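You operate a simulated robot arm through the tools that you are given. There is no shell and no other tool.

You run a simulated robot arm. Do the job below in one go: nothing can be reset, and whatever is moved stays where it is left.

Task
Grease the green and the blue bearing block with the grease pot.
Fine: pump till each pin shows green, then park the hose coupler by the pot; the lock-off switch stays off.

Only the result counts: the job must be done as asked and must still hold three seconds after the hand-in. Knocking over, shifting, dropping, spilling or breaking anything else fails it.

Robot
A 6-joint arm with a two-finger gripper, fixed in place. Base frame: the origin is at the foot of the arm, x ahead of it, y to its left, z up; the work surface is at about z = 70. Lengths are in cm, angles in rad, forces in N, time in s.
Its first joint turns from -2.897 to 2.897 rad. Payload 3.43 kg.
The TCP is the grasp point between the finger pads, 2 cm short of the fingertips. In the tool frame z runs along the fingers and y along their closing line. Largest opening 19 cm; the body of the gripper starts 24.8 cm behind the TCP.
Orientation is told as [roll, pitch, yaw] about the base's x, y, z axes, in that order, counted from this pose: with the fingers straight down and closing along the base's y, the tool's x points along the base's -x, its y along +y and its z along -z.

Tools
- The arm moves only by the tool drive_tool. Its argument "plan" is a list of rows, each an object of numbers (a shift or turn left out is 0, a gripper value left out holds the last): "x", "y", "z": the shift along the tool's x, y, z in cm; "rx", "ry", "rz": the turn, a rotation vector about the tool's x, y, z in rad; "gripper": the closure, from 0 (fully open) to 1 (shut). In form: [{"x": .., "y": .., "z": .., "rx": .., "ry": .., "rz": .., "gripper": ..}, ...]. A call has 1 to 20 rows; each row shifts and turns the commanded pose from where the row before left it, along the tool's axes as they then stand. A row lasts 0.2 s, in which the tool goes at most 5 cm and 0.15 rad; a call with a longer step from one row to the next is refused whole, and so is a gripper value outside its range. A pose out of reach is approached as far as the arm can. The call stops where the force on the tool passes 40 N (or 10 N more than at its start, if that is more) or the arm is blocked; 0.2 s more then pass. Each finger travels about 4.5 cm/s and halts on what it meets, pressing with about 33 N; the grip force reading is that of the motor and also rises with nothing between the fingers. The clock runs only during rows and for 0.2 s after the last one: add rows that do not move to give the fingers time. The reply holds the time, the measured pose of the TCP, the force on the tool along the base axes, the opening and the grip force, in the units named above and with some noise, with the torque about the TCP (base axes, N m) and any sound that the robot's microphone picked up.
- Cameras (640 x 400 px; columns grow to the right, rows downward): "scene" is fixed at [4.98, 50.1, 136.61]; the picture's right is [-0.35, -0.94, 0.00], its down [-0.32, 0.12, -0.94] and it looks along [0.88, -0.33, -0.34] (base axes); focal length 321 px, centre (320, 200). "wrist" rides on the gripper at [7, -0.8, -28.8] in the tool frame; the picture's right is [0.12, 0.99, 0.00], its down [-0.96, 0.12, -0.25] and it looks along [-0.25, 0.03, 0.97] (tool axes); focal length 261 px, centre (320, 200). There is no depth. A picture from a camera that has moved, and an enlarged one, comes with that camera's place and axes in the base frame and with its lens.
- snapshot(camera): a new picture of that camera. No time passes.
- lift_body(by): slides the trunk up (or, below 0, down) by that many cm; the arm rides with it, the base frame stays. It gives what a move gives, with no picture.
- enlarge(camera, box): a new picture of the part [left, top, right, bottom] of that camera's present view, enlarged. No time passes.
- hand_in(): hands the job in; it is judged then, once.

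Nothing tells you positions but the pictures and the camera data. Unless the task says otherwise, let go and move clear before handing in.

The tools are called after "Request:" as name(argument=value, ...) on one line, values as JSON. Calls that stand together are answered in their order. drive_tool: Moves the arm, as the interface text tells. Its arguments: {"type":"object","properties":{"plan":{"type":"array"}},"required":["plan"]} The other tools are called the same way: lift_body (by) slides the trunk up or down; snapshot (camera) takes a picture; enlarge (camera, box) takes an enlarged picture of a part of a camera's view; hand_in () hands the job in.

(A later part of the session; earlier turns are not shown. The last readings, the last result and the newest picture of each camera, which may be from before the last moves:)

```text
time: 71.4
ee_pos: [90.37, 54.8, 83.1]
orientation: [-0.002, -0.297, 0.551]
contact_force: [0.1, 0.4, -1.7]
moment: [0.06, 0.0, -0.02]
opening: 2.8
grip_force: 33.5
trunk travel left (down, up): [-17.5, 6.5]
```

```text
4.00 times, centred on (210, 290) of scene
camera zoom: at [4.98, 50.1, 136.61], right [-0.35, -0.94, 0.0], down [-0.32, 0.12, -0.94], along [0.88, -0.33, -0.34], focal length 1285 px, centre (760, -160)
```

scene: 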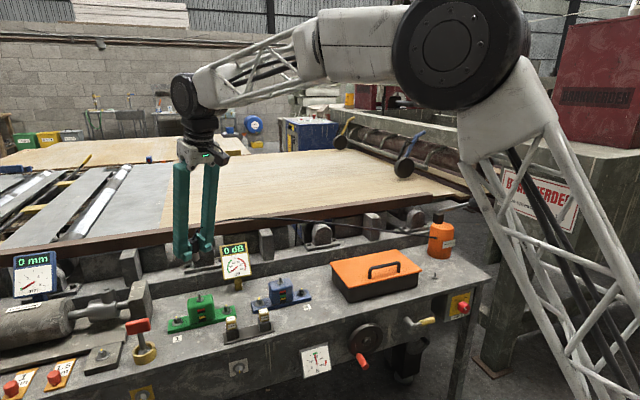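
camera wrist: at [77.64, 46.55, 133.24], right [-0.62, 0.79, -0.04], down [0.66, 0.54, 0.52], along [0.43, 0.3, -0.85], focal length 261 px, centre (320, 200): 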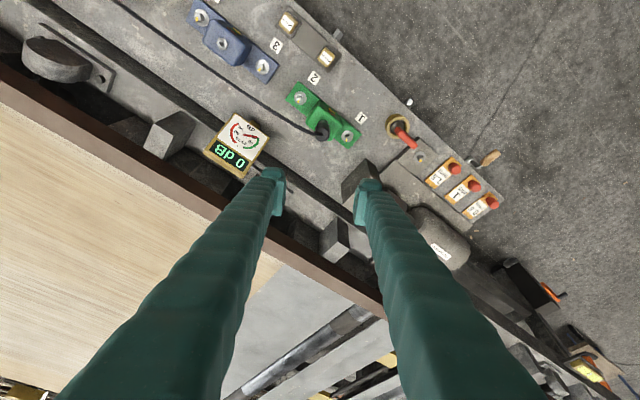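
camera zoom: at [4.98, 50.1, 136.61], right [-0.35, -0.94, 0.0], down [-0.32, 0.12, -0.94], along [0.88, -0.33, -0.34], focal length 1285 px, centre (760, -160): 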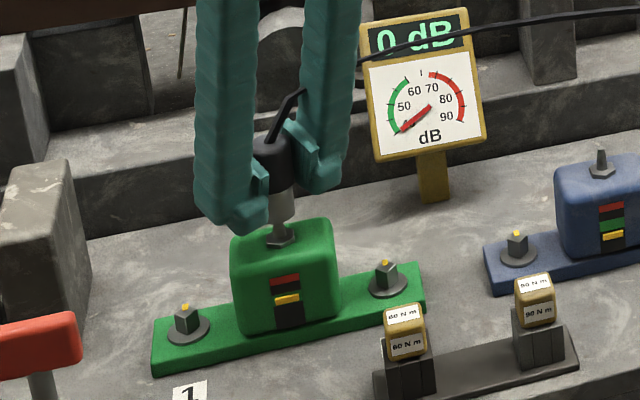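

It came off cleanly. I'll lift the coupler and carry it across to the blue nipple.

Request:
drive_tool(plan=[{"x": -0.69, "z": -2.23}, {"x": -0.69, "z": -2.23}, {"x": -0.69, "z": -2.23}, {"x": 2.017, "z": -0.624, "y": -3.377}, {"x": 2.017, "z": -0.624, "y": -3.377}, {"x": 2.017, "z": -0.624, "y": -3.377}, {"x": 2.017, "z": -0.624, "y": -3.377}, {"x": 2.017, "z": -0.624, "y": -3.377}, {"x": 2.017, "z": -0.624, "y": -3.377}, {}, {}])

Request:
enlarge(camera="wrist", box=[240, 130, 400, 230])

Request:
enlarge(camera="scene", box=[230, 230, 330, 330])

```text
time: 73.8
ee_pos: [89.85, 31.0, 90.2]
orientation: [-0.002, -0.298, 0.55]
contact_force: [0.0, -0.6, -0.7]
moment: [-0.02, 0.03, -0.04]
opening: 2.75
grip_force: 33.2
trunk travel left (down, up): [-17.5, 6.5]
```

```text
4.00 times, centred on (320, 180) of wrist
camera zoom: at [77.36, 22.35, 115.62], right [-0.62, 0.79, -0.04], down [0.66, 0.54, 0.52], along [0.43, 0.3, -0.85], focal length 1043 px, centre (320, 280)
```

zoom: 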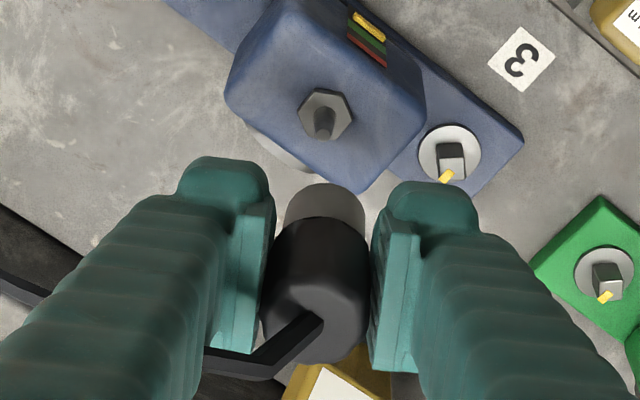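

```text
4.00 times, centred on (280, 280) of scene
camera zoom: at [4.98, 50.1, 136.61], right [-0.35, -0.94, 0.0], down [-0.32, 0.12, -0.94], along [0.88, -0.33, -0.34], focal length 1285 px, centre (480, -120)
```

zoom: 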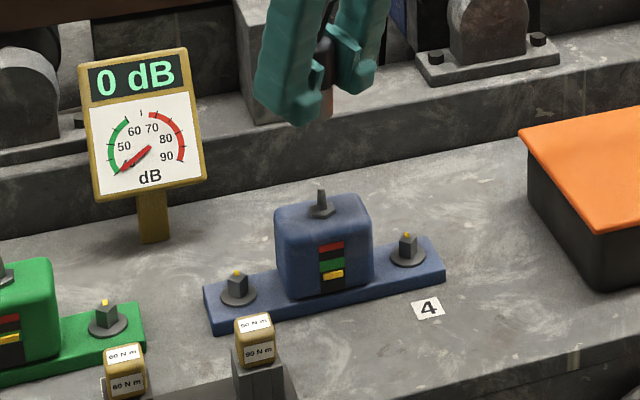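

Request:
drive_tool(plan=[{"x": 0.573, "z": 2.54, "y": -0.15}, {"x": 0.573, "z": 2.54, "y": -0.15}, {}, {}])

Request:
enlarge(camera="wrist", box=[240, 130, 400, 230])

Request:
enlarge(camera="scene", box=[230, 230, 330, 330])

```text
time: 74.8
ee_pos: [90.75, 30.78, 84.85]
orientation: [-0.003, -0.297, 0.548]
contact_force: [0.4, -0.6, -1.9]
moment: [0.01, 0.03, 0.01]
opening: 2.79
grip_force: 32.9
trunk travel left (down, up): [-17.5, 6.5]
```

```text
4.00 times, centred on (320, 180) of wrist
camera zoom: at [78.17, 22.21, 110.38], right [-0.62, 0.79, -0.04], down [0.66, 0.54, 0.52], along [0.43, 0.3, -0.85], focal length 1043 px, centre (320, 280)
```

zoom: 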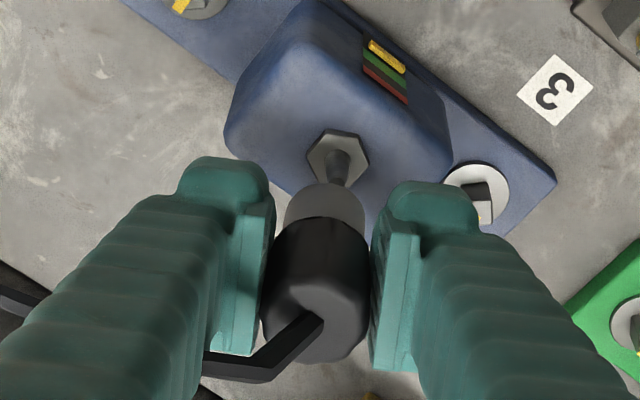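

```text
4.00 times, centred on (280, 280) of scene
camera zoom: at [4.98, 50.1, 136.61], right [-0.35, -0.94, 0.0], down [-0.32, 0.12, -0.94], along [0.88, -0.33, -0.34], focal length 1285 px, centre (480, -120)
```

zoom: 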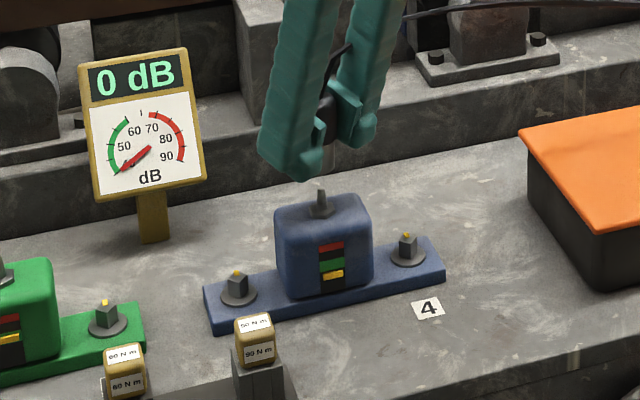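

Request:
drive_tool(plan=[{"x": 0.334, "z": -0.103, "y": 0.28}, {"x": 0.118, "z": 0.382}, {}, {}])

Request:
enlarge(camera="wrist", box=[240, 130, 400, 230])

Request:
enlarge(camera="scene", box=[255, 248, 305, 293])

```text
time: 75.8
ee_pos: [90.16, 30.79, 84.39]
orientation: [-0.001, -0.3, 0.549]
contact_force: [-0.5, -0.2, -1.2]
moment: [0.01, -0.01, 0.01]
opening: 2.78
grip_force: 32.8
trunk travel left (down, up): [-17.5, 6.5]
```

```text
4.00 times, centred on (320, 180) of wrist
camera zoom: at [77.72, 22.18, 109.97], right [-0.62, 0.79, -0.04], down [0.66, 0.54, 0.52], along [0.43, 0.3, -0.85], focal length 1043 px, centre (320, 280)
```

zoom: 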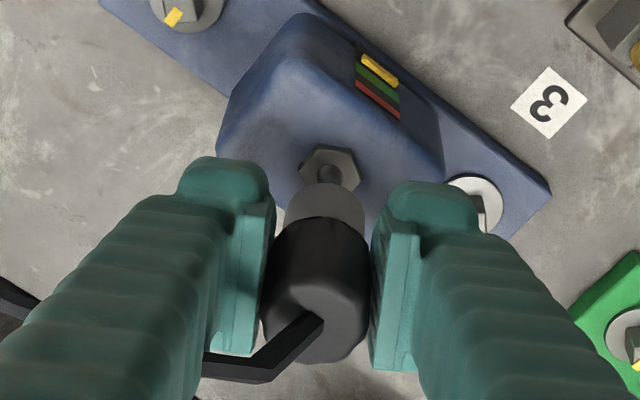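

```text
8.89 times, centred on (280, 270) of scene
camera zoom: at [4.98, 50.1, 136.61], right [-0.35, -0.94, 0.0], down [-0.32, 0.12, -0.94], along [0.88, -0.33, -0.34], focal length 2856 px, centre (676, -427)
```

zoom: 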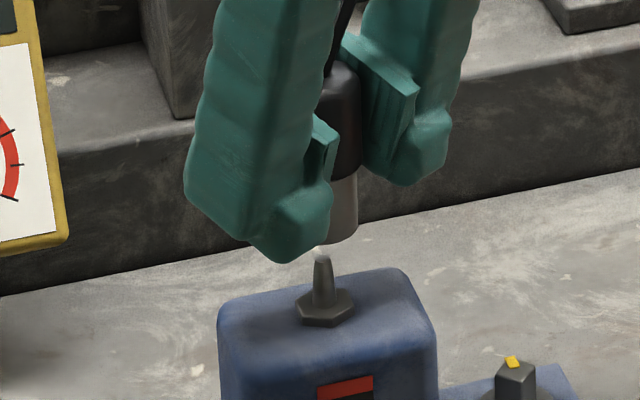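

It's aligned. I'll lower it onto the blue nipple and watch the side forces.

Request:
drive_tool(plan=[{"x": 0.118, "z": 0.382}, {"x": 0.118, "z": 0.382}, {"x": 0.118, "z": 0.382}, {"x": 0.118, "z": 0.382}, {}])

Request:
enlarge(camera="scene", box=[255, 248, 305, 293])

```text
time: 77.0
ee_pos: [90.23, 30.98, 82.98]
orientation: [0.0, -0.298, 0.551]
contact_force: [0.3, -1.0, -0.4]
moment: [0.02, 0.03, 0.0]
opening: 2.78
grip_force: 32.5
trunk travel left (down, up): [-17.5, 6.5]
```

```text
8.89 times, centred on (280, 270) of scene
camera zoom: at [4.98, 50.1, 136.61], right [-0.35, -0.94, 0.0], down [-0.32, 0.12, -0.94], along [0.88, -0.33, -0.34], focal length 2856 px, centre (676, -427)
```

zoom: 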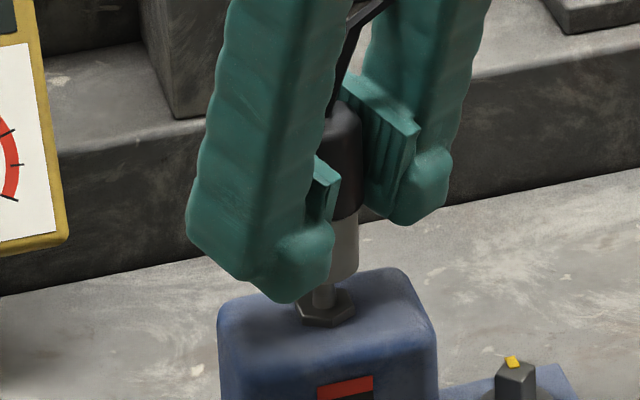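

Request:
drive_tool(plan=[{"x": 0.089, "z": 0.287}, {"x": 0.089, "z": 0.287}, {"x": 0.089, "z": 0.287}, {"x": 0.089, "z": 0.287}, {"x": 0.06, "z": 0.19}, {}])

Request:
enlarge(camera="scene", box=[255, 248, 305, 293])

```text
time: 78.4
ee_pos: [90.27, 31.0, 81.44]
orientation: [-0.002, -0.298, 0.549]
contact_force: [0.2, -0.6, 1.1]
moment: [-0.03, -0.01, -0.03]
opening: 2.77
grip_force: 33.3
trunk travel left (down, up): [-17.5, 6.5]
```

```text
8.89 times, centred on (280, 270) of scene
camera zoom: at [4.98, 50.1, 136.61], right [-0.35, -0.94, 0.0], down [-0.32, 0.12, -0.94], along [0.88, -0.33, -0.34], focal length 2856 px, centre (676, -427)
```

zoom: 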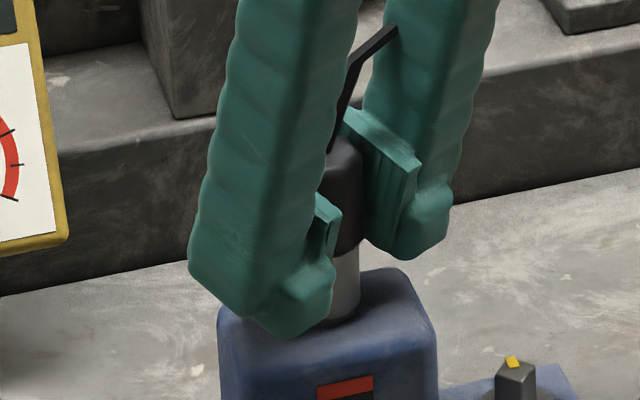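

Almost seated, with no side load. I'll press on until it bottoms.

Request:
drive_tool(plan=[{"x": 0.03, "z": 0.096}, {"x": 0.03, "z": 0.096}, {"x": 0.03, "z": 0.096}, {"x": 0.03, "z": 0.096}, {}])

Request:
enlarge(camera="wrist", box=[240, 130, 400, 230])

```text
time: 79.6
ee_pos: [90.26, 30.88, 81.54]
orientation: [-0.002, -0.302, 0.55]
contact_force: [-4.3, 8.8, 26.2]
moment: [0.24, -0.03, 0.05]
opening: 2.75
grip_force: 33.2
trunk travel left (down, up): [-17.5, 6.5]
```

```text
4.00 times, centred on (320, 180) of wrist
camera zoom: at [77.64, 22.16, 106.83], right [-0.62, 0.79, -0.04], down [0.66, 0.54, 0.52], along [0.43, 0.3, -0.85], focal length 1043 px, centre (320, 280)
```

zoom: 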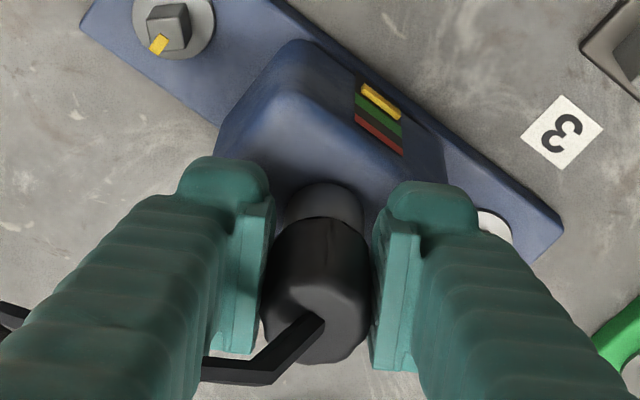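

Request:
drive_tool(plan=[{"x": 0.03, "z": 0.096}, {"x": 0.015, "z": 0.048}, {}, {"x": -0.03, "z": -0.1, "y": 0.05}, {"gripper": 0.8}, {"gripper": 0.65}, {"gripper": 0.58}, {}, {}])

Request:
enlarge(camera="scene", box=[255, 248, 305, 293])

Request:
enlarge(camera="wrist", box=[240, 130, 400, 230])

```text
time: 81.6
ee_pos: [90.11, 30.79, 81.05]
orientation: [-0.003, -0.299, 0.552]
contact_force: [0.2, 0.3, 0.6]
moment: [0.0, 0.02, 0.02]
opening: 7.99
grip_force: 0.0
trunk travel left (down, up): [-17.5, 6.5]
```

```text
8.89 times, centred on (280, 270) of scene
camera zoom: at [4.98, 50.1, 136.61], right [-0.35, -0.94, 0.0], down [-0.32, 0.12, -0.94], along [0.88, -0.33, -0.34], focal length 2856 px, centre (676, -427)
```

zoom: 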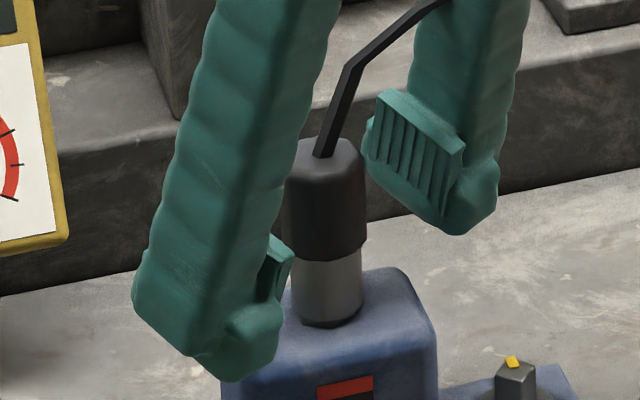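

```text
4.00 times, centred on (320, 180) of wrist
camera zoom: at [77.63, 22.25, 106.62], right [-0.62, 0.79, -0.04], down [0.66, 0.54, 0.52], along [0.43, 0.3, -0.85], focal length 1043 px, centre (320, 280)
```

zoom: 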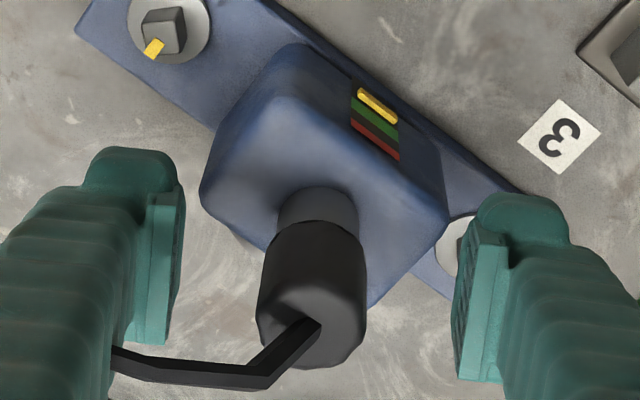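

It's seated. I'll rise, straighten the yaw and return to the pump lever.

Request:
drive_tool(plan=[{"x": -1.14, "z": -3.69}, {"x": -1.14, "z": -3.69}, {"x": -1.14, "z": -3.69}, {"x": -1.14, "z": -3.69}, {"x": -1.14, "z": -3.69}, {"x": -1.14, "z": -3.69}, {"x": -1.14, "z": -3.69}, {"rx": 0.0407, "rz": 0.1316}, {"rx": 0.0407, "rz": 0.1316}, {"rx": 0.0407, "rz": 0.1316}, {"rx": 0.0407, "rz": 0.1316}, {}])

Request:
drive_tool(plan=[{"y": -4.587, "x": 0.433, "z": -0.134}, {"y": -4.587, "x": 0.433, "z": -0.134}, {"y": -4.587, "x": 0.433, "z": -0.134}, {"y": -4.587, "x": 0.433, "z": -0.134}, {"y": -4.587, "x": 0.433, "z": -0.134}, {"y": -4.587, "x": 0.433, "z": -0.134}, {"y": -4.587, "x": 0.433, "z": -0.134}, {"y": -4.587, "x": 0.433, "z": -0.134}, {"y": -4.587, "x": 0.433, "z": -0.134}, {"y": -4.587, "x": 0.433, "z": -0.134}, {"y": -4.587, "x": 0.433, "z": -0.134}, {"y": -4.587, "x": 0.433, "z": -0.134}, {"y": -4.587, "x": 0.433, "z": -0.134}, {"y": -4.587, "x": 0.433, "z": -0.134}, {"y": -4.587, "x": 0.433, "z": -0.134}, {}, {}])

Request:
enlarge(camera="scene", box=[160, 240, 320, 340])

Request:
enlarge(camera="wrist", box=[240, 130, 400, 230])

```text
time: 84.2
ee_pos: [90.12, 30.81, 108.12]
orientation: [-0.002, -0.302, -0.002]
contact_force: [0.5, 0.7, -0.2]
moment: [-0.02, 0.01, 0.01]
opening: 7.99
grip_force: 0.1
trunk travel left (down, up): [-17.5, 6.5]
```

```text
time: 87.8
ee_pos: [83.29, -37.94, 107.93]
orientation: [-0.003, -0.297, -0.001]
contact_force: [-0.5, 0.6, 0.4]
moment: [-0.04, 0.01, 0.0]
opening: 7.95
grip_force: 0.0
trunk travel left (down, up): [-17.5, 6.5]
```

```text
4.00 times, centred on (240, 290) of scene
camera zoom: at [4.98, 50.1, 136.61], right [-0.35, -0.94, 0.0], down [-0.32, 0.12, -0.94], along [0.88, -0.33, -0.34], focal length 1285 px, centre (640, -160)
```

zoom: 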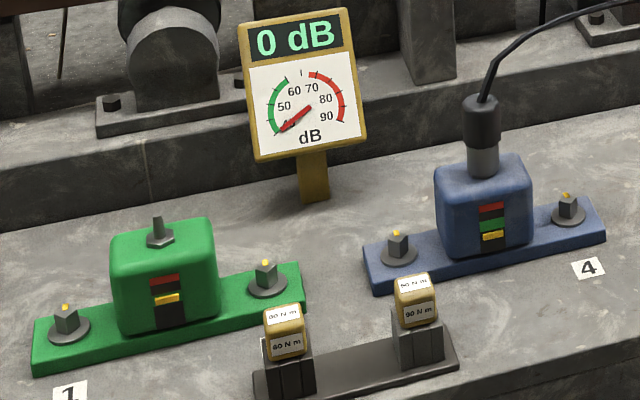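

```text
4.00 times, centred on (320, 180) of wrist
camera zoom: at [68.16, -38.69, 133.53], right [-0.11, 0.99, -0.04], down [0.85, 0.12, 0.52], along [0.52, 0.03, -0.85], focal length 1043 px, centre (320, 280)
```

zoom: 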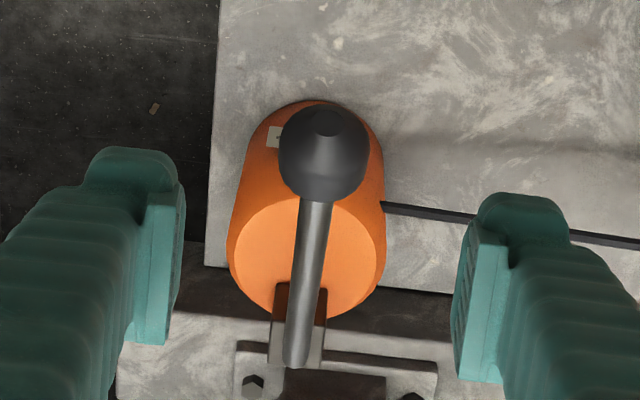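

Request:
drive_tool(plan=[{"x": 0.628, "z": 3.27}, {"x": 0.628, "z": 3.27}, {"x": 0.628, "z": 3.27}, {}, {"gripper": 0.7}, {"gripper": 0.85}, {"gripper": 0.9}, {"gripper": 0.9}, {"gripper": 0.9}, {}])

Request:
enlarge(camera="wrist", box=[240, 130, 400, 230])

Request:
enlarge(camera="scene", box=[273, 286, 291, 307])

```text
time: 90.0
ee_pos: [84.44, -37.93, 98.5]
orientation: [-0.002, -0.3, 0.001]
contact_force: [0.2, 3.8, -0.9]
moment: [-0.01, 0.05, 0.01]
opening: 3.46
grip_force: 45.0
trunk travel left (down, up): [-17.5, 6.5]
```

```text
4.00 times, centred on (320, 180) of wrist
camera zoom: at [69.26, -38.81, 124.01], right [-0.11, 0.99, -0.04], down [0.85, 0.12, 0.52], along [0.52, 0.03, -0.85], focal length 1043 px, centre (320, 280)
```

zoom: 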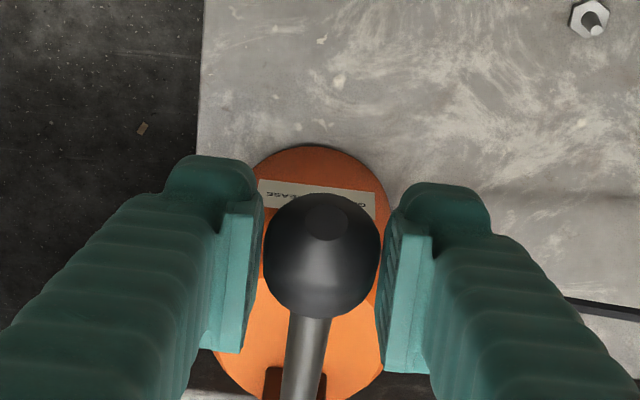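

```text
16.00 times, centred on (282, 296) of scene
camera zoom: at [4.98, 50.1, 136.61], right [-0.35, -0.94, 0.0], down [-0.32, 0.12, -0.94], along [0.88, -0.33, -0.34], focal length 5140 px, centre (928, -1344)
```

zoom: 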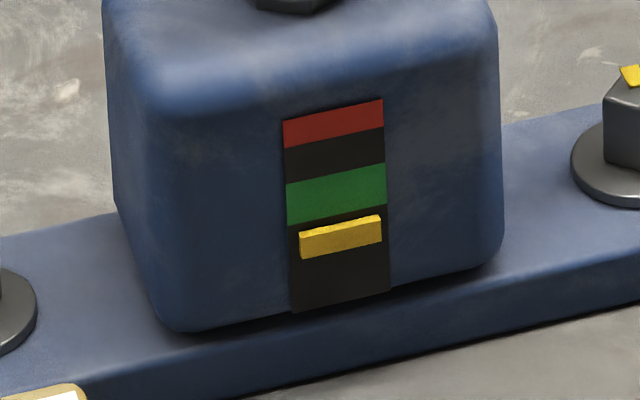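

Request:
drive_tool(plan=[{"x": 0.93, "z": 0.931}, {"x": 0.865, "z": 1.002}, {"x": 0.8, "z": 1.06}, {"x": 0.728, "z": 1.104}, {}])

Request:
drive_tool(plan=[{"x": 0.651, "z": 1.158}, {"x": 0.562, "z": 1.207}, {"x": 0.489, "z": 1.24}, {}])

Request:
enlarge(camera="scene", box=[273, 286, 291, 307])

```text
time: 91.2
ee_pos: [82.6, -37.99, 93.35]
orientation: [-0.001, -0.301, 0.0]
contact_force: [8.3, 13.2, 1.5]
moment: [0.04, -0.58, 0.04]
opening: 3.35
grip_force: 45.2
trunk travel left (down, up): [-17.5, 6.5]
```

```text
time: 92.2
ee_pos: [81.86, -37.89, 89.46]
orientation: [-0.004, -0.299, -0.002]
contact_force: [0.9, -3.0, 4.7]
moment: [0.05, -0.84, -0.19]
opening: 3.18
grip_force: 45.1
trunk travel left (down, up): [-17.5, 6.5]
```

```text
16.00 times, centred on (282, 296) of scene
camera zoom: at [4.98, 50.1, 136.61], right [-0.35, -0.94, 0.0], down [-0.32, 0.12, -0.94], along [0.88, -0.33, -0.34], focal length 5140 px, centre (928, -1344)
```

zoom: 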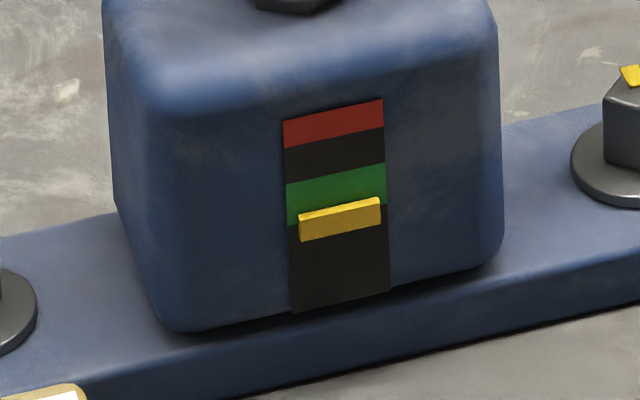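

Request:
drive_tool(plan=[{"x": 0.393, "z": 1.27}, {"x": 0.304, "z": 1.288}, {"x": 0.209, "z": 1.317}, {}])

Request:
enlarge(camera="scene", box=[273, 286, 291, 307])

```text
time: 93.2
ee_pos: [82.25, -38.05, 85.29]
orientation: [-0.002, -0.299, -0.001]
contact_force: [-19.2, -28.1, 0.3]
moment: [0.0, -0.31, 0.03]
opening: 3.18
grip_force: 44.7
trunk travel left (down, up): [-17.5, 6.5]
```

```text
16.00 times, centred on (282, 296) of scene
camera zoom: at [4.98, 50.1, 136.61], right [-0.35, -0.94, 0.0], down [-0.32, 0.12, -0.94], along [0.88, -0.33, -0.34], focal length 5140 px, centre (928, -1344)
```

zoom: 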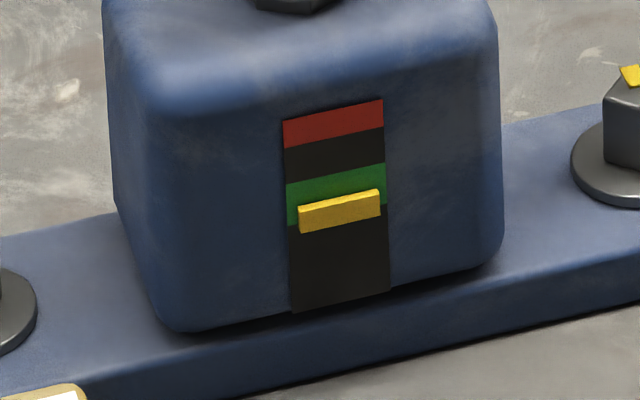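

Request:
drive_tool(plan=[{"x": 0.12, "z": -0.04, "y": -0.2}, {"x": -0.295, "z": -1.29}, {"x": -0.345, "z": -1.285}, {"x": -0.393, "z": -1.27}, {"x": -0.469, "z": -1.246}, {"x": -0.556, "z": -1.19}, {}])

Request:
enlarge(camera="scene", box=[273, 286, 291, 307])

```text
time: 94.8
ee_pos: [82.26, -38.0, 92.02]
orientation: [0.001, -0.298, -0.002]
contact_force: [10.0, 38.4, -7.4]
moment: [0.02, 1.15, -0.02]
opening: 3.18
grip_force: 45.6
trunk travel left (down, up): [-17.5, 6.5]
```

```text
16.00 times, centred on (282, 296) of scene
camera zoom: at [4.98, 50.1, 136.61], right [-0.35, -0.94, 0.0], down [-0.32, 0.12, -0.94], along [0.88, -0.33, -0.34], focal length 5140 px, centre (928, -1344)
```

zoom: 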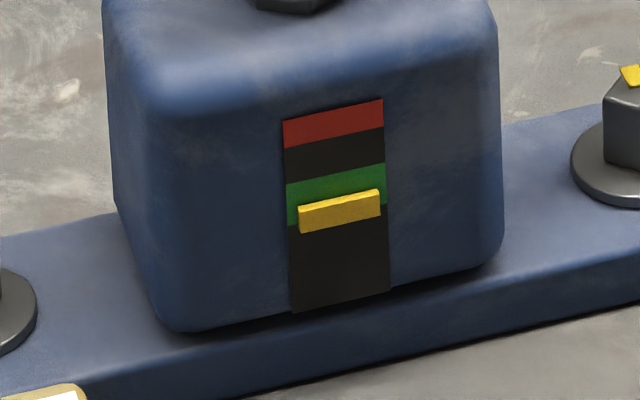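

Request:
drive_tool(plan=[{"y": 0.22}, {"x": 0.6, "z": 1.1}, {"x": 0.5, "z": 1.2}, {"x": 0.44, "z": 1.25}, {}])

Request:
enlarge(camera="scene", box=[273, 286, 291, 307])

```text
time: 96.0
ee_pos: [81.61, -38.01, 88.06]
orientation: [-0.001, -0.299, -0.003]
contact_force: [-4.5, 19.8, 3.8]
moment: [-0.05, -0.52, 0.0]
opening: 3.21
grip_force: 45.0
trunk travel left (down, up): [-17.5, 6.5]
```

```text
16.00 times, centred on (282, 296) of scene
camera zoom: at [4.98, 50.1, 136.61], right [-0.35, -0.94, 0.0], down [-0.32, 0.12, -0.94], along [0.88, -0.33, -0.34], focal length 5140 px, centre (928, -1344)
```

zoom: 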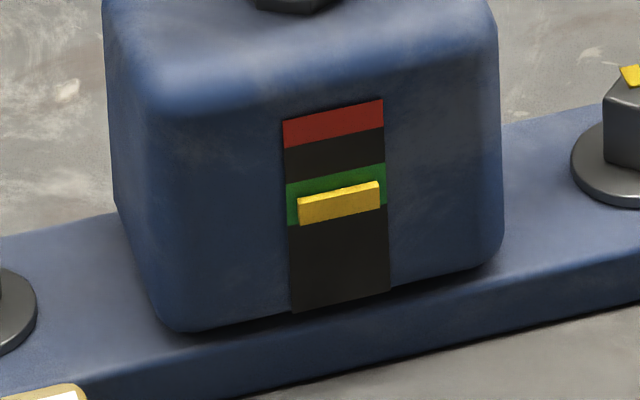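

Request:
drive_tool(plan=[{"x": 0.38, "z": 1.1, "y": 0.12}, {"x": 0.3, "z": 1.1}, {}])

Request:
enlarge(camera="scene", box=[273, 286, 291, 307])

Request:
enlarge(camera="scene", box=[194, 304, 212, 325])

```text
time: 96.8
ee_pos: [81.68, -37.95, 86.04]
orientation: [-0.003, -0.3, -0.002]
contact_force: [3.9, 6.9, 5.2]
moment: [-0.06, -0.59, -0.03]
opening: 3.19
grip_force: 45.0
trunk travel left (down, up): [-17.5, 6.5]
```

```text
16.00 times, centred on (282, 296) of scene
camera zoom: at [4.98, 50.1, 136.61], right [-0.35, -0.94, 0.0], down [-0.32, 0.12, -0.94], along [0.88, -0.33, -0.34], focal length 5140 px, centre (928, -1344)
```

zoom: 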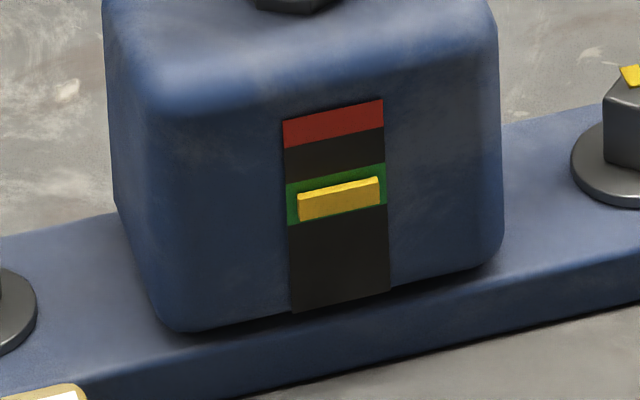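

```text
16.00 times, centred on (203, 314) of scene
camera zoom: at [4.98, 50.1, 136.61], right [-0.35, -0.94, 0.0], down [-0.32, 0.12, -0.94], along [0.88, -0.33, -0.34], focal length 5140 px, centre (2192, -1632)
```

zoom: 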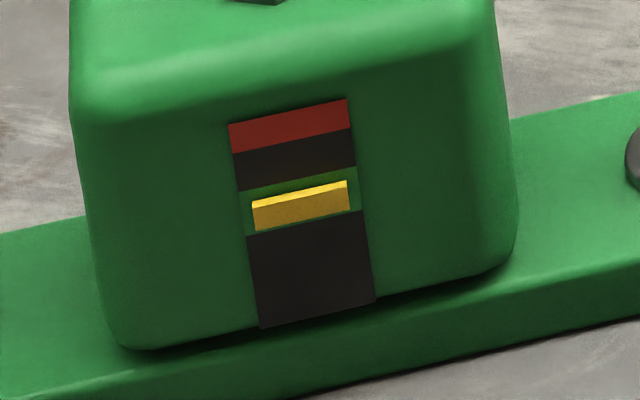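

Both pins now show inside green. I'll raise the lever back to the top before releasing it.

Request:
drive_tool(plan=[{"x": -0.336, "z": -1.256}, {"x": -0.393, "z": -1.27}, {"x": -0.45, "z": -1.252}, {"x": -0.533, "z": -1.216}, {}])

Request:
drive_tool(plan=[{"x": -0.575, "z": -1.182}, {"x": -0.642, "z": -1.16}, {"x": -0.728, "z": -1.104}, {}])

```text
time: 98.0
ee_pos: [81.72, -37.93, 91.17]
orientation: [-0.002, -0.298, -0.001]
contact_force: [3.9, -12.6, -6.4]
moment: [0.03, 1.19, -0.05]
opening: 3.21
grip_force: 45.1
trunk travel left (down, up): [-17.5, 6.5]
```

```text
time: 99.0
ee_pos: [82.74, -37.94, 95.16]
orientation: [-0.001, -0.3, 0.001]
contact_force: [12.5, -17.0, -8.9]
moment: [0.08, 0.78, 0.02]
opening: 3.19
grip_force: 45.5
trunk travel left (down, up): [-17.5, 6.5]
```

Request:
drive_tool(plan=[{"x": -0.81, "z": -1.0, "y": -0.1}, {"x": -0.82, "z": -0.79}, {}])

Request:
drive_tool(plan=[{"x": 0.05, "z": 0.15}, {"gripper": 0.75}, {"gripper": 0.58}, {"gripper": 0.58}, {}, {"z": -3}, {"z": -4}, {"z": -4}, {}])

Request:
snapshot(camera="scene")

Request:
enlarge(camera="scene", box=[273, 286, 291, 307])

```text
time: 99.8
ee_pos: [83.84, -38.03, 97.16]
orientation: [0.001, -0.298, -0.002]
contact_force: [-0.9, -10.5, -6.5]
moment: [0.07, 1.27, -0.06]
opening: 3.2
grip_force: 45.5
trunk travel left (down, up): [-17.5, 6.5]
```

```text
time: 101.8
ee_pos: [80.58, -37.73, 107.53]
orientation: [-0.002, -0.299, -0.001]
contact_force: [-0.5, 0.2, 0.1]
moment: [0.01, -0.05, -0.02]
opening: 7.99
grip_force: 0.0
trunk travel left (down, up): [-17.5, 6.5]
```

```text
taken
```

scene: 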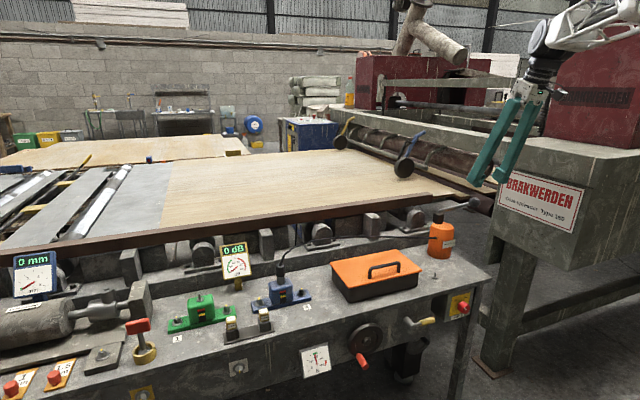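

```text
16.00 times, centred on (282, 296) of scene
camera zoom: at [4.98, 50.1, 136.61], right [-0.35, -0.94, 0.0], down [-0.32, 0.12, -0.94], along [0.88, -0.33, -0.34], focal length 5140 px, centre (928, -1344)
```

zoom: 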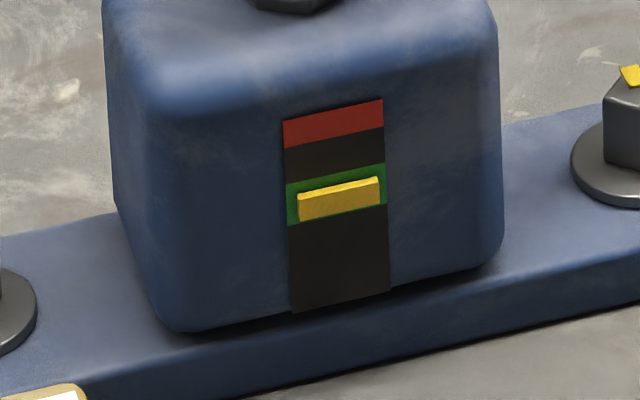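

The lever is back at the top and both pins hold. I'll return to the blue block to fetch the coupler, keeping yaw 0.

Request:
drive_tool(plan=[{"y": 4.573, "x": -0.611, "z": 0.189}, {"y": 4.573, "x": -0.611, "z": 0.189}, {"y": 4.573, "x": -0.611, "z": 0.189}, {"y": 4.573, "x": -0.611, "z": 0.189}, {"y": 4.573, "x": -0.611, "z": 0.189}, {"y": 4.573, "x": -0.611, "z": 0.189}, {"y": 4.573, "x": -0.611, "z": 0.189}, {"y": 4.573, "x": -0.611, "z": 0.189}, {"y": 4.573, "x": -0.611, "z": 0.189}, {"y": 4.573, "x": -0.611, "z": 0.189}, {"y": 4.573, "x": -0.611, "z": 0.189}, {"y": 4.573, "x": -0.611, "z": 0.189}, {"y": 4.573, "x": -0.611, "z": 0.189}, {"y": 4.573, "x": -0.611, "z": 0.189}, {"y": 4.573, "x": -0.611, "z": 0.189}, {}, {}])

Request:
enlarge(camera="wrist", box=[240, 130, 400, 230])

Request:
enlarge(camera="scene", box=[390, 150, 510, 250])

```text
time: 105.4
ee_pos: [90.45, 30.27, 107.8]
orientation: [-0.001, -0.302, 0.001]
contact_force: [0.4, 0.2, -0.6]
moment: [0.01, 0.0, 0.03]
opening: 8.02
grip_force: 0.1
trunk travel left (down, up): [-17.5, 6.5]
```

```text
4.00 times, centred on (320, 180) of wrist
camera zoom: at [75.24, 29.47, 133.28], right [-0.11, 0.99, -0.04], down [0.85, 0.12, 0.52], along [0.52, 0.03, -0.85], focal length 1043 px, centre (320, 280)
```

zoom: 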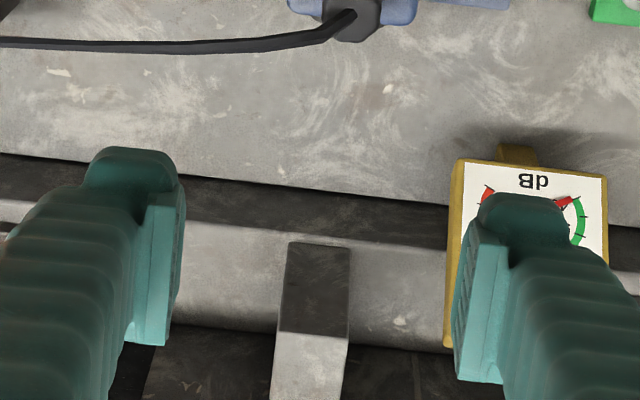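

```text
4.00 times, centred on (450, 200) of scene
camera zoom: at [4.98, 50.1, 136.61], right [-0.35, -0.94, 0.0], down [-0.32, 0.12, -0.94], along [0.88, -0.33, -0.34], focal length 1285 px, centre (-200, 200)
```

zoom: 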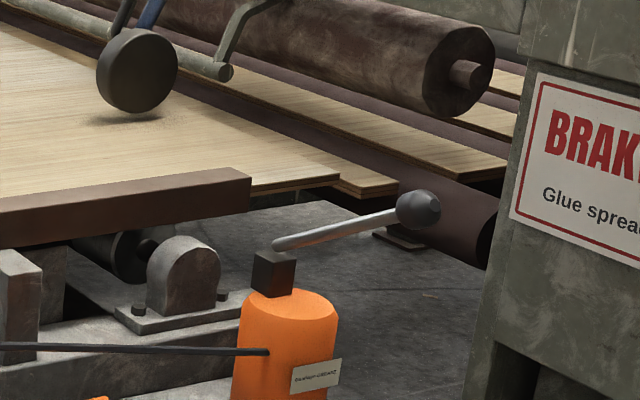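

Request:
drive_tool(plan=[{"x": 1.228, "z": 3.76, "y": 0.11}, {"x": 1.228, "z": 3.76, "y": 0.11}, {"x": 1.228, "z": 3.76, "y": 0.11}, {"x": 1.228, "z": 3.76, "y": 0.11}, {"x": 1.228, "z": 3.76, "y": 0.11}, {}, {}])

Request:
enlarge(camera="wrist", box=[240, 130, 400, 230])

```text
time: 107.0
ee_pos: [89.94, 30.87, 87.86]
orientation: [-0.002, -0.301, 0.001]
contact_force: [0.0, 0.3, -0.5]
moment: [-0.02, -0.06, -0.01]
opening: 7.98
grip_force: 0.1
trunk travel left (down, up): [-17.5, 6.5]
```

```text
4.00 times, centred on (320, 180) of wrist
camera zoom: at [74.82, 30.05, 113.24], right [-0.11, 0.99, -0.04], down [0.85, 0.12, 0.52], along [0.52, 0.03, -0.85], focal length 1043 px, centre (320, 280)
```

zoom: 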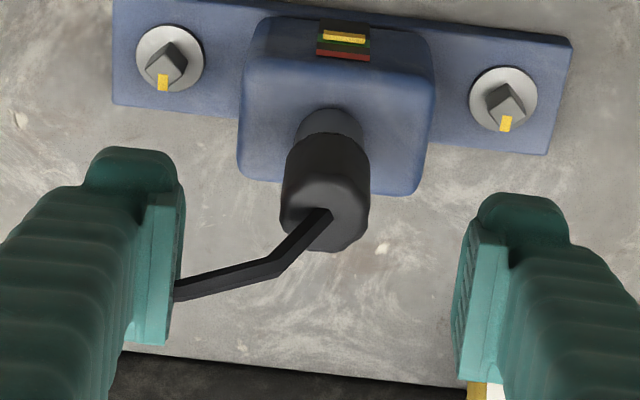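

Request:
drive_tool(plan=[{"x": 0.64, "z": 2.07}, {"x": 0.64, "z": 2.07}, {"x": 0.64, "z": 2.07}, {}, {}])

Request:
enlarge(camera="wrist", box=[240, 130, 400, 230])

```text
time: 108.2
ee_pos: [89.96, 31.09, 81.17]
orientation: [-0.001, -0.299, 0.001]
contact_force: [0.0, -0.4, 0.1]
moment: [-0.03, 0.03, -0.04]
opening: 7.99
grip_force: 0.1
trunk travel left (down, up): [-17.5, 6.5]
```

```text
4.00 times, centred on (320, 180) of wrist
camera zoom: at [74.77, 30.27, 106.65], right [-0.11, 0.99, -0.04], down [0.85, 0.12, 0.52], along [0.52, 0.03, -0.85], focal length 1043 px, centre (320, 280)
```

zoom: 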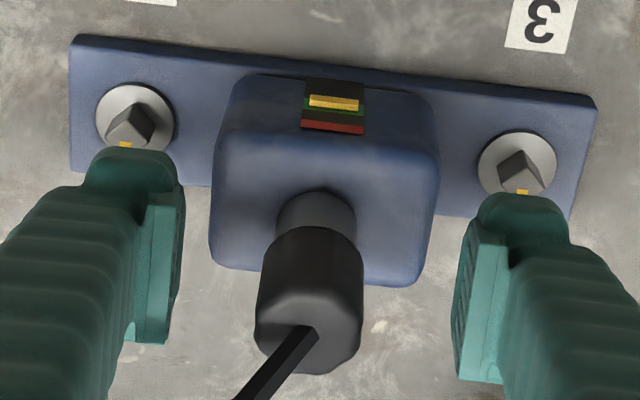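

Request:
drive_tool(plan=[{"x": -0.376, "z": -0.2, "y": -0.28}, {}, {"gripper": 0.75}, {"gripper": 0.9}, {"gripper": 0.9}, {"gripper": 0.95}, {"gripper": 0.95}, {"gripper": 0.95}, {}])

Request:
enlarge(camera="wrist", box=[240, 130, 400, 230])

```text
time: 110.2
ee_pos: [90.15, 30.83, 81.45]
orientation: [-0.003, -0.3, 0.0]
contact_force: [0.1, 0.7, 1.6]
moment: [0.01, -0.03, 0.0]
opening: 2.79
grip_force: 32.5
trunk travel left (down, up): [-17.5, 6.5]
```

```text
4.00 times, centred on (320, 180) of wrist
camera zoom: at [75.0, 30.01, 106.97], right [-0.11, 0.99, -0.04], down [0.85, 0.12, 0.52], along [0.52, 0.03, -0.85], focal length 1043 px, centre (320, 280)
```

zoom: 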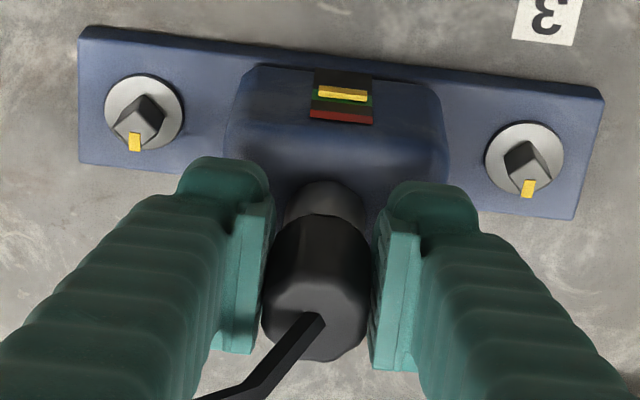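

Request:
drive_tool(plan=[{"x": -0.09, "z": -0.287}, {"x": -0.148, "z": -0.478}, {"x": -0.148, "z": -0.478}, {"x": -0.148, "z": -0.478}, {"x": -0.3, "z": -0.96}, {"x": -0.81, "z": -2.61}, {"x": -0.81, "z": -2.61}, {"x": -0.81, "z": -2.61}, {"x": -0.81, "z": -2.61}, {}])

Request:
enlarge(camera="scene", box=[230, 210, 330, 310])

```text
time: 112.4
ee_pos: [90.42, 30.67, 95.2]
orientation: [-0.003, -0.298, 0.001]
contact_force: [0.1, -0.4, 0.7]
moment: [0.0, 0.02, -0.02]
opening: 2.78
grip_force: 33.4
trunk travel left (down, up): [-17.5, 6.5]
```

```text
4.00 times, centred on (280, 260) of scene
camera zoom: at [4.98, 50.1, 136.61], right [-0.35, -0.94, 0.0], down [-0.32, 0.12, -0.94], along [0.88, -0.33, -0.34], focal length 1285 px, centre (480, -40)
```

zoom: 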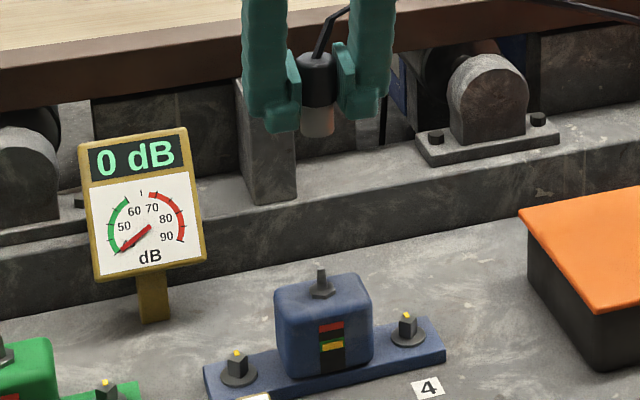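

The coupler is off the blue nipple. I'll carry it to the parking nipple by the pot.

Request:
drive_tool(plan=[{"y": -4.29, "x": 0.463, "z": -0.143}, {"y": -4.29, "x": 0.463, "z": -0.143}, {"y": -4.29, "x": 0.463, "z": -0.143}, {"y": -4.29, "x": 0.463, "z": -0.143}, {"y": -4.29, "x": 0.463, "z": -0.143}, {"y": -4.29, "x": 0.463, "z": -0.143}, {"y": -4.29, "x": 0.463, "z": -0.143}, {"y": -4.29, "x": 0.463, "z": -0.143}, {"y": -4.29, "x": 0.463, "z": -0.143}, {"y": -4.29, "x": 0.463, "z": -0.143}, {"y": -4.29, "x": 0.463, "z": -0.143}, {"y": -4.29, "x": 0.463, "z": -0.143}, {"y": -4.29, "x": 0.463, "z": -0.143}, {}, {}])

Request:
snapshot(camera="wrist")

Request:
enlarge(camera="wrist", box=[240, 100, 400, 200])

```text
time: 115.6
ee_pos: [83.99, -24.81, 95.38]
orientation: [-0.001, -0.298, -0.001]
contact_force: [-0.2, 0.7, 0.0]
moment: [-0.04, 0.0, 0.01]
opening: 2.78
grip_force: 33.1
trunk travel left (down, up): [-17.5, 6.5]
```

```text
taken
camera wrist: at [68.85, -25.67, 120.86], right [-0.11, 0.99, -0.04], down [0.85, 0.12, 0.52], along [0.52, 0.03, -0.85], focal length 261 px, centre (320, 200)
```

wrist: 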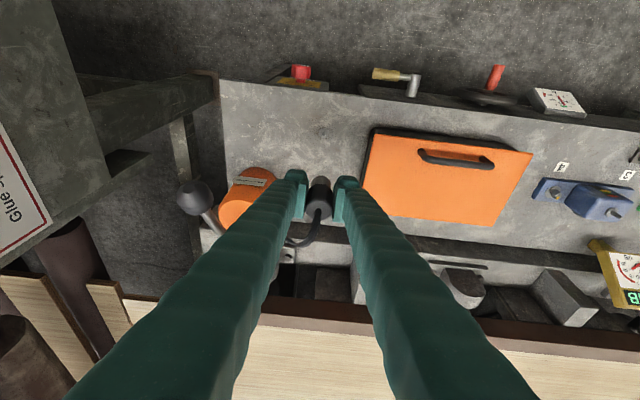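

```text
4.00 times, centred on (320, 150) of wrist
camera zoom: at [68.85, -25.67, 120.86], right [-0.11, 0.99, -0.04], down [0.85, 0.12, 0.52], along [0.52, 0.03, -0.85], focal length 1043 px, centre (320, 400)
```

zoom: 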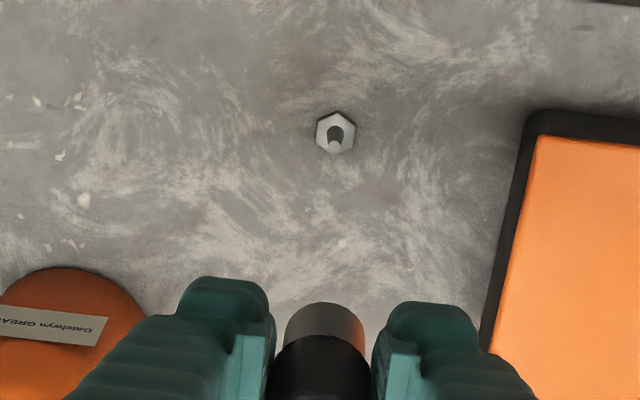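

Request:
drive_tool(plan=[{"x": 1.14, "z": 3.675, "y": -0.05}, {"x": 1.14, "z": 3.675, "y": -0.05}, {"x": 1.14, "z": 3.675, "y": -0.05}, {"x": 1.14, "z": 3.675, "y": -0.05}, {}, {}])

Request:
enlarge(camera="wrist", box=[240, 130, 400, 230])

Request:
enlarge(camera="scene", box=[400, 220, 480, 290])

```text
time: 117.0
ee_pos: [83.67, -24.97, 79.82]
orientation: [-0.001, -0.3, -0.001]
contact_force: [0.2, 0.1, -0.1]
moment: [0.02, 0.02, -0.02]
opening: 2.79
grip_force: 32.8
trunk travel left (down, up): [-17.5, 6.5]
```

```text
4.00 times, centred on (320, 180) of wrist
camera zoom: at [68.52, -25.85, 105.23], right [-0.11, 0.99, -0.04], down [0.85, 0.12, 0.52], along [0.52, 0.03, -0.85], focal length 1043 px, centre (320, 280)
```

zoom: 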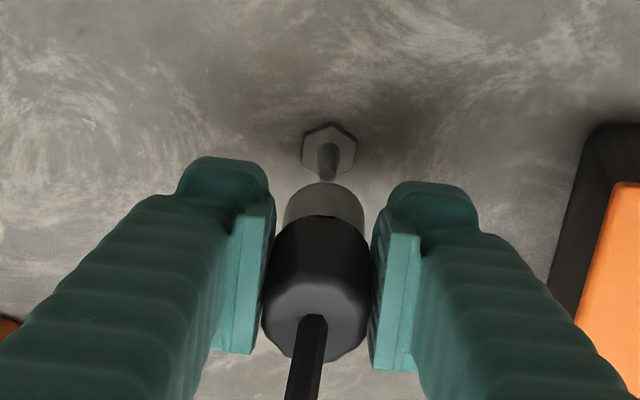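

```text
5.71 times, centred on (440, 255) of scene
camera zoom: at [4.98, 50.1, 136.61], right [-0.35, -0.94, 0.0], down [-0.32, 0.12, -0.94], along [0.88, -0.33, -0.34], focal length 1836 px, centre (-366, -114)
```

zoom: 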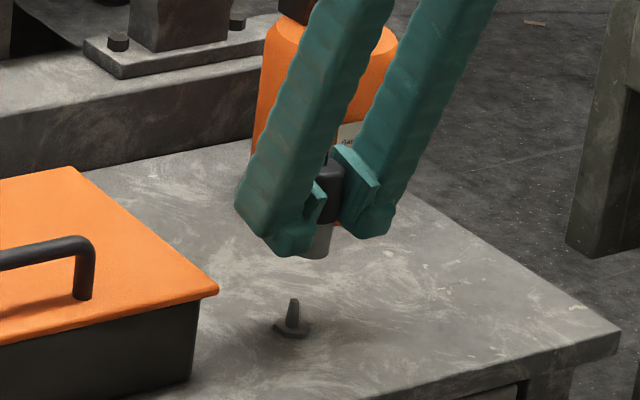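

Request:
drive_tool(plan=[{"x": -0.315, "z": 0.098}, {"x": 0.384, "z": 1.24}, {"x": 0.33, "z": 1.05}, {}, {}])

Request:
enlarge(camera="wrist", box=[240, 130, 400, 230])

Request:
enlarge(camera="scene", box=[400, 220, 480, 290])

```text
time: 118.2
ee_pos: [84.05, -25.14, 77.54]
orientation: [-0.003, -0.3, -0.002]
contact_force: [0.0, -0.7, -0.8]
moment: [-0.01, 0.01, -0.01]
opening: 2.77
grip_force: 33.4
trunk travel left (down, up): [-17.5, 6.5]
```

```text
4.00 times, centred on (320, 180) of wrist
camera zoom: at [68.84, -25.95, 102.97], right [-0.11, 0.99, -0.04], down [0.85, 0.12, 0.52], along [0.52, 0.03, -0.85], focal length 1043 px, centre (320, 280)
```

zoom: 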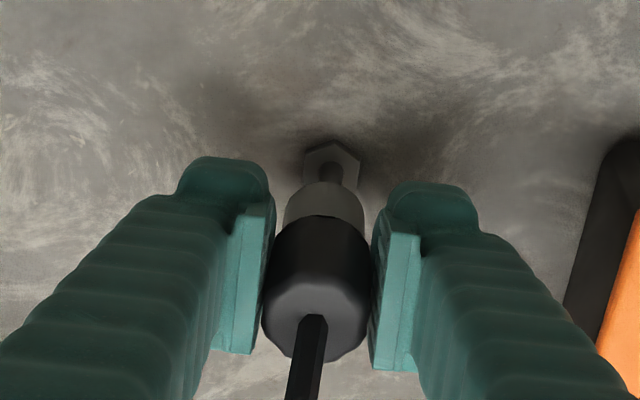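

```text
5.71 times, centred on (440, 255) of scene
camera zoom: at [4.98, 50.1, 136.61], right [-0.35, -0.94, 0.0], down [-0.32, 0.12, -0.94], along [0.88, -0.33, -0.34], focal length 1836 px, centre (-366, -114)
```

zoom: 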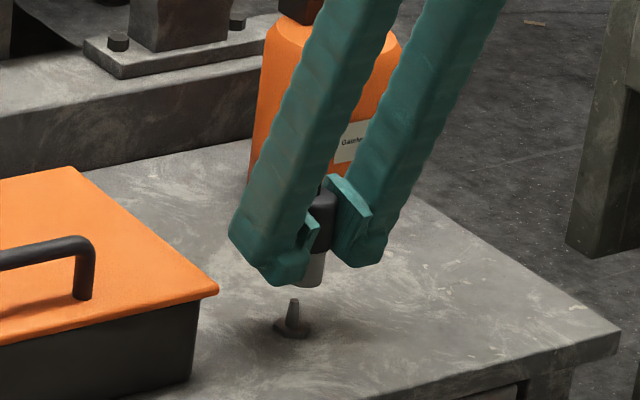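

Request:
drive_tool(plan=[{"y": 0.12}, {"x": 0.118, "z": 0.382}, {"x": 0.118, "z": 0.382}, {"x": 0.118, "z": 0.382}, {"x": 0.118, "z": 0.382}, {}])

Request:
enlarge(camera="scene", box=[400, 220, 480, 290])

```text
time: 119.6
ee_pos: [84.16, -24.96, 75.84]
orientation: [-0.002, -0.3, 0.0]
contact_force: [0.3, -0.8, -1.1]
moment: [0.0, 0.03, 0.01]
opening: 2.78
grip_force: 33.1
trunk travel left (down, up): [-17.5, 6.5]
```

```text
5.71 times, centred on (440, 255) of scene
camera zoom: at [4.98, 50.1, 136.61], right [-0.35, -0.94, 0.0], down [-0.32, 0.12, -0.94], along [0.88, -0.33, -0.34], focal length 1836 px, centre (-366, -114)
```

zoom: 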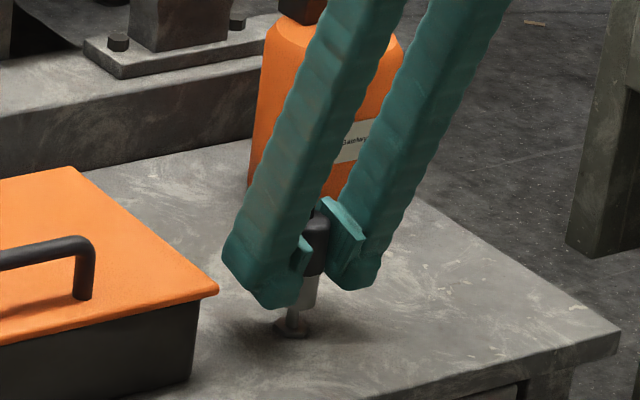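

It's going over the parking nipple with no load. I'll continue down until it seats.

Request:
drive_tool(plan=[{"x": 0.089, "z": 0.287}, {"x": 0.089, "z": 0.287}, {"x": 0.089, "z": 0.287}, {"x": 0.06, "z": 0.19}, {"x": 0.045, "z": 0.143}, {}])

Request:
enlarge(camera="scene", box=[400, 220, 480, 290])

```text
time: 121.0
ee_pos: [84.1, -24.94, 74.61]
orientation: [-0.003, -0.299, 0.001]
contact_force: [-0.3, -1.7, -0.1]
moment: [-0.02, 0.01, 0.0]
opening: 2.78
grip_force: 32.9
trunk travel left (down, up): [-17.5, 6.5]
```

```text
5.71 times, centred on (440, 255) of scene
camera zoom: at [4.98, 50.1, 136.61], right [-0.35, -0.94, 0.0], down [-0.32, 0.12, -0.94], along [0.88, -0.33, -0.34], focal length 1836 px, centre (-366, -114)
```

zoom: 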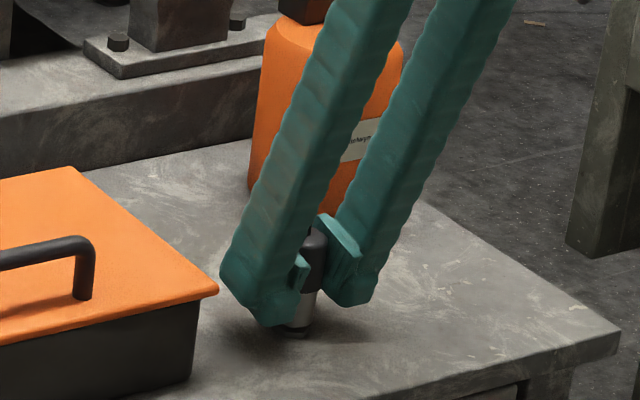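

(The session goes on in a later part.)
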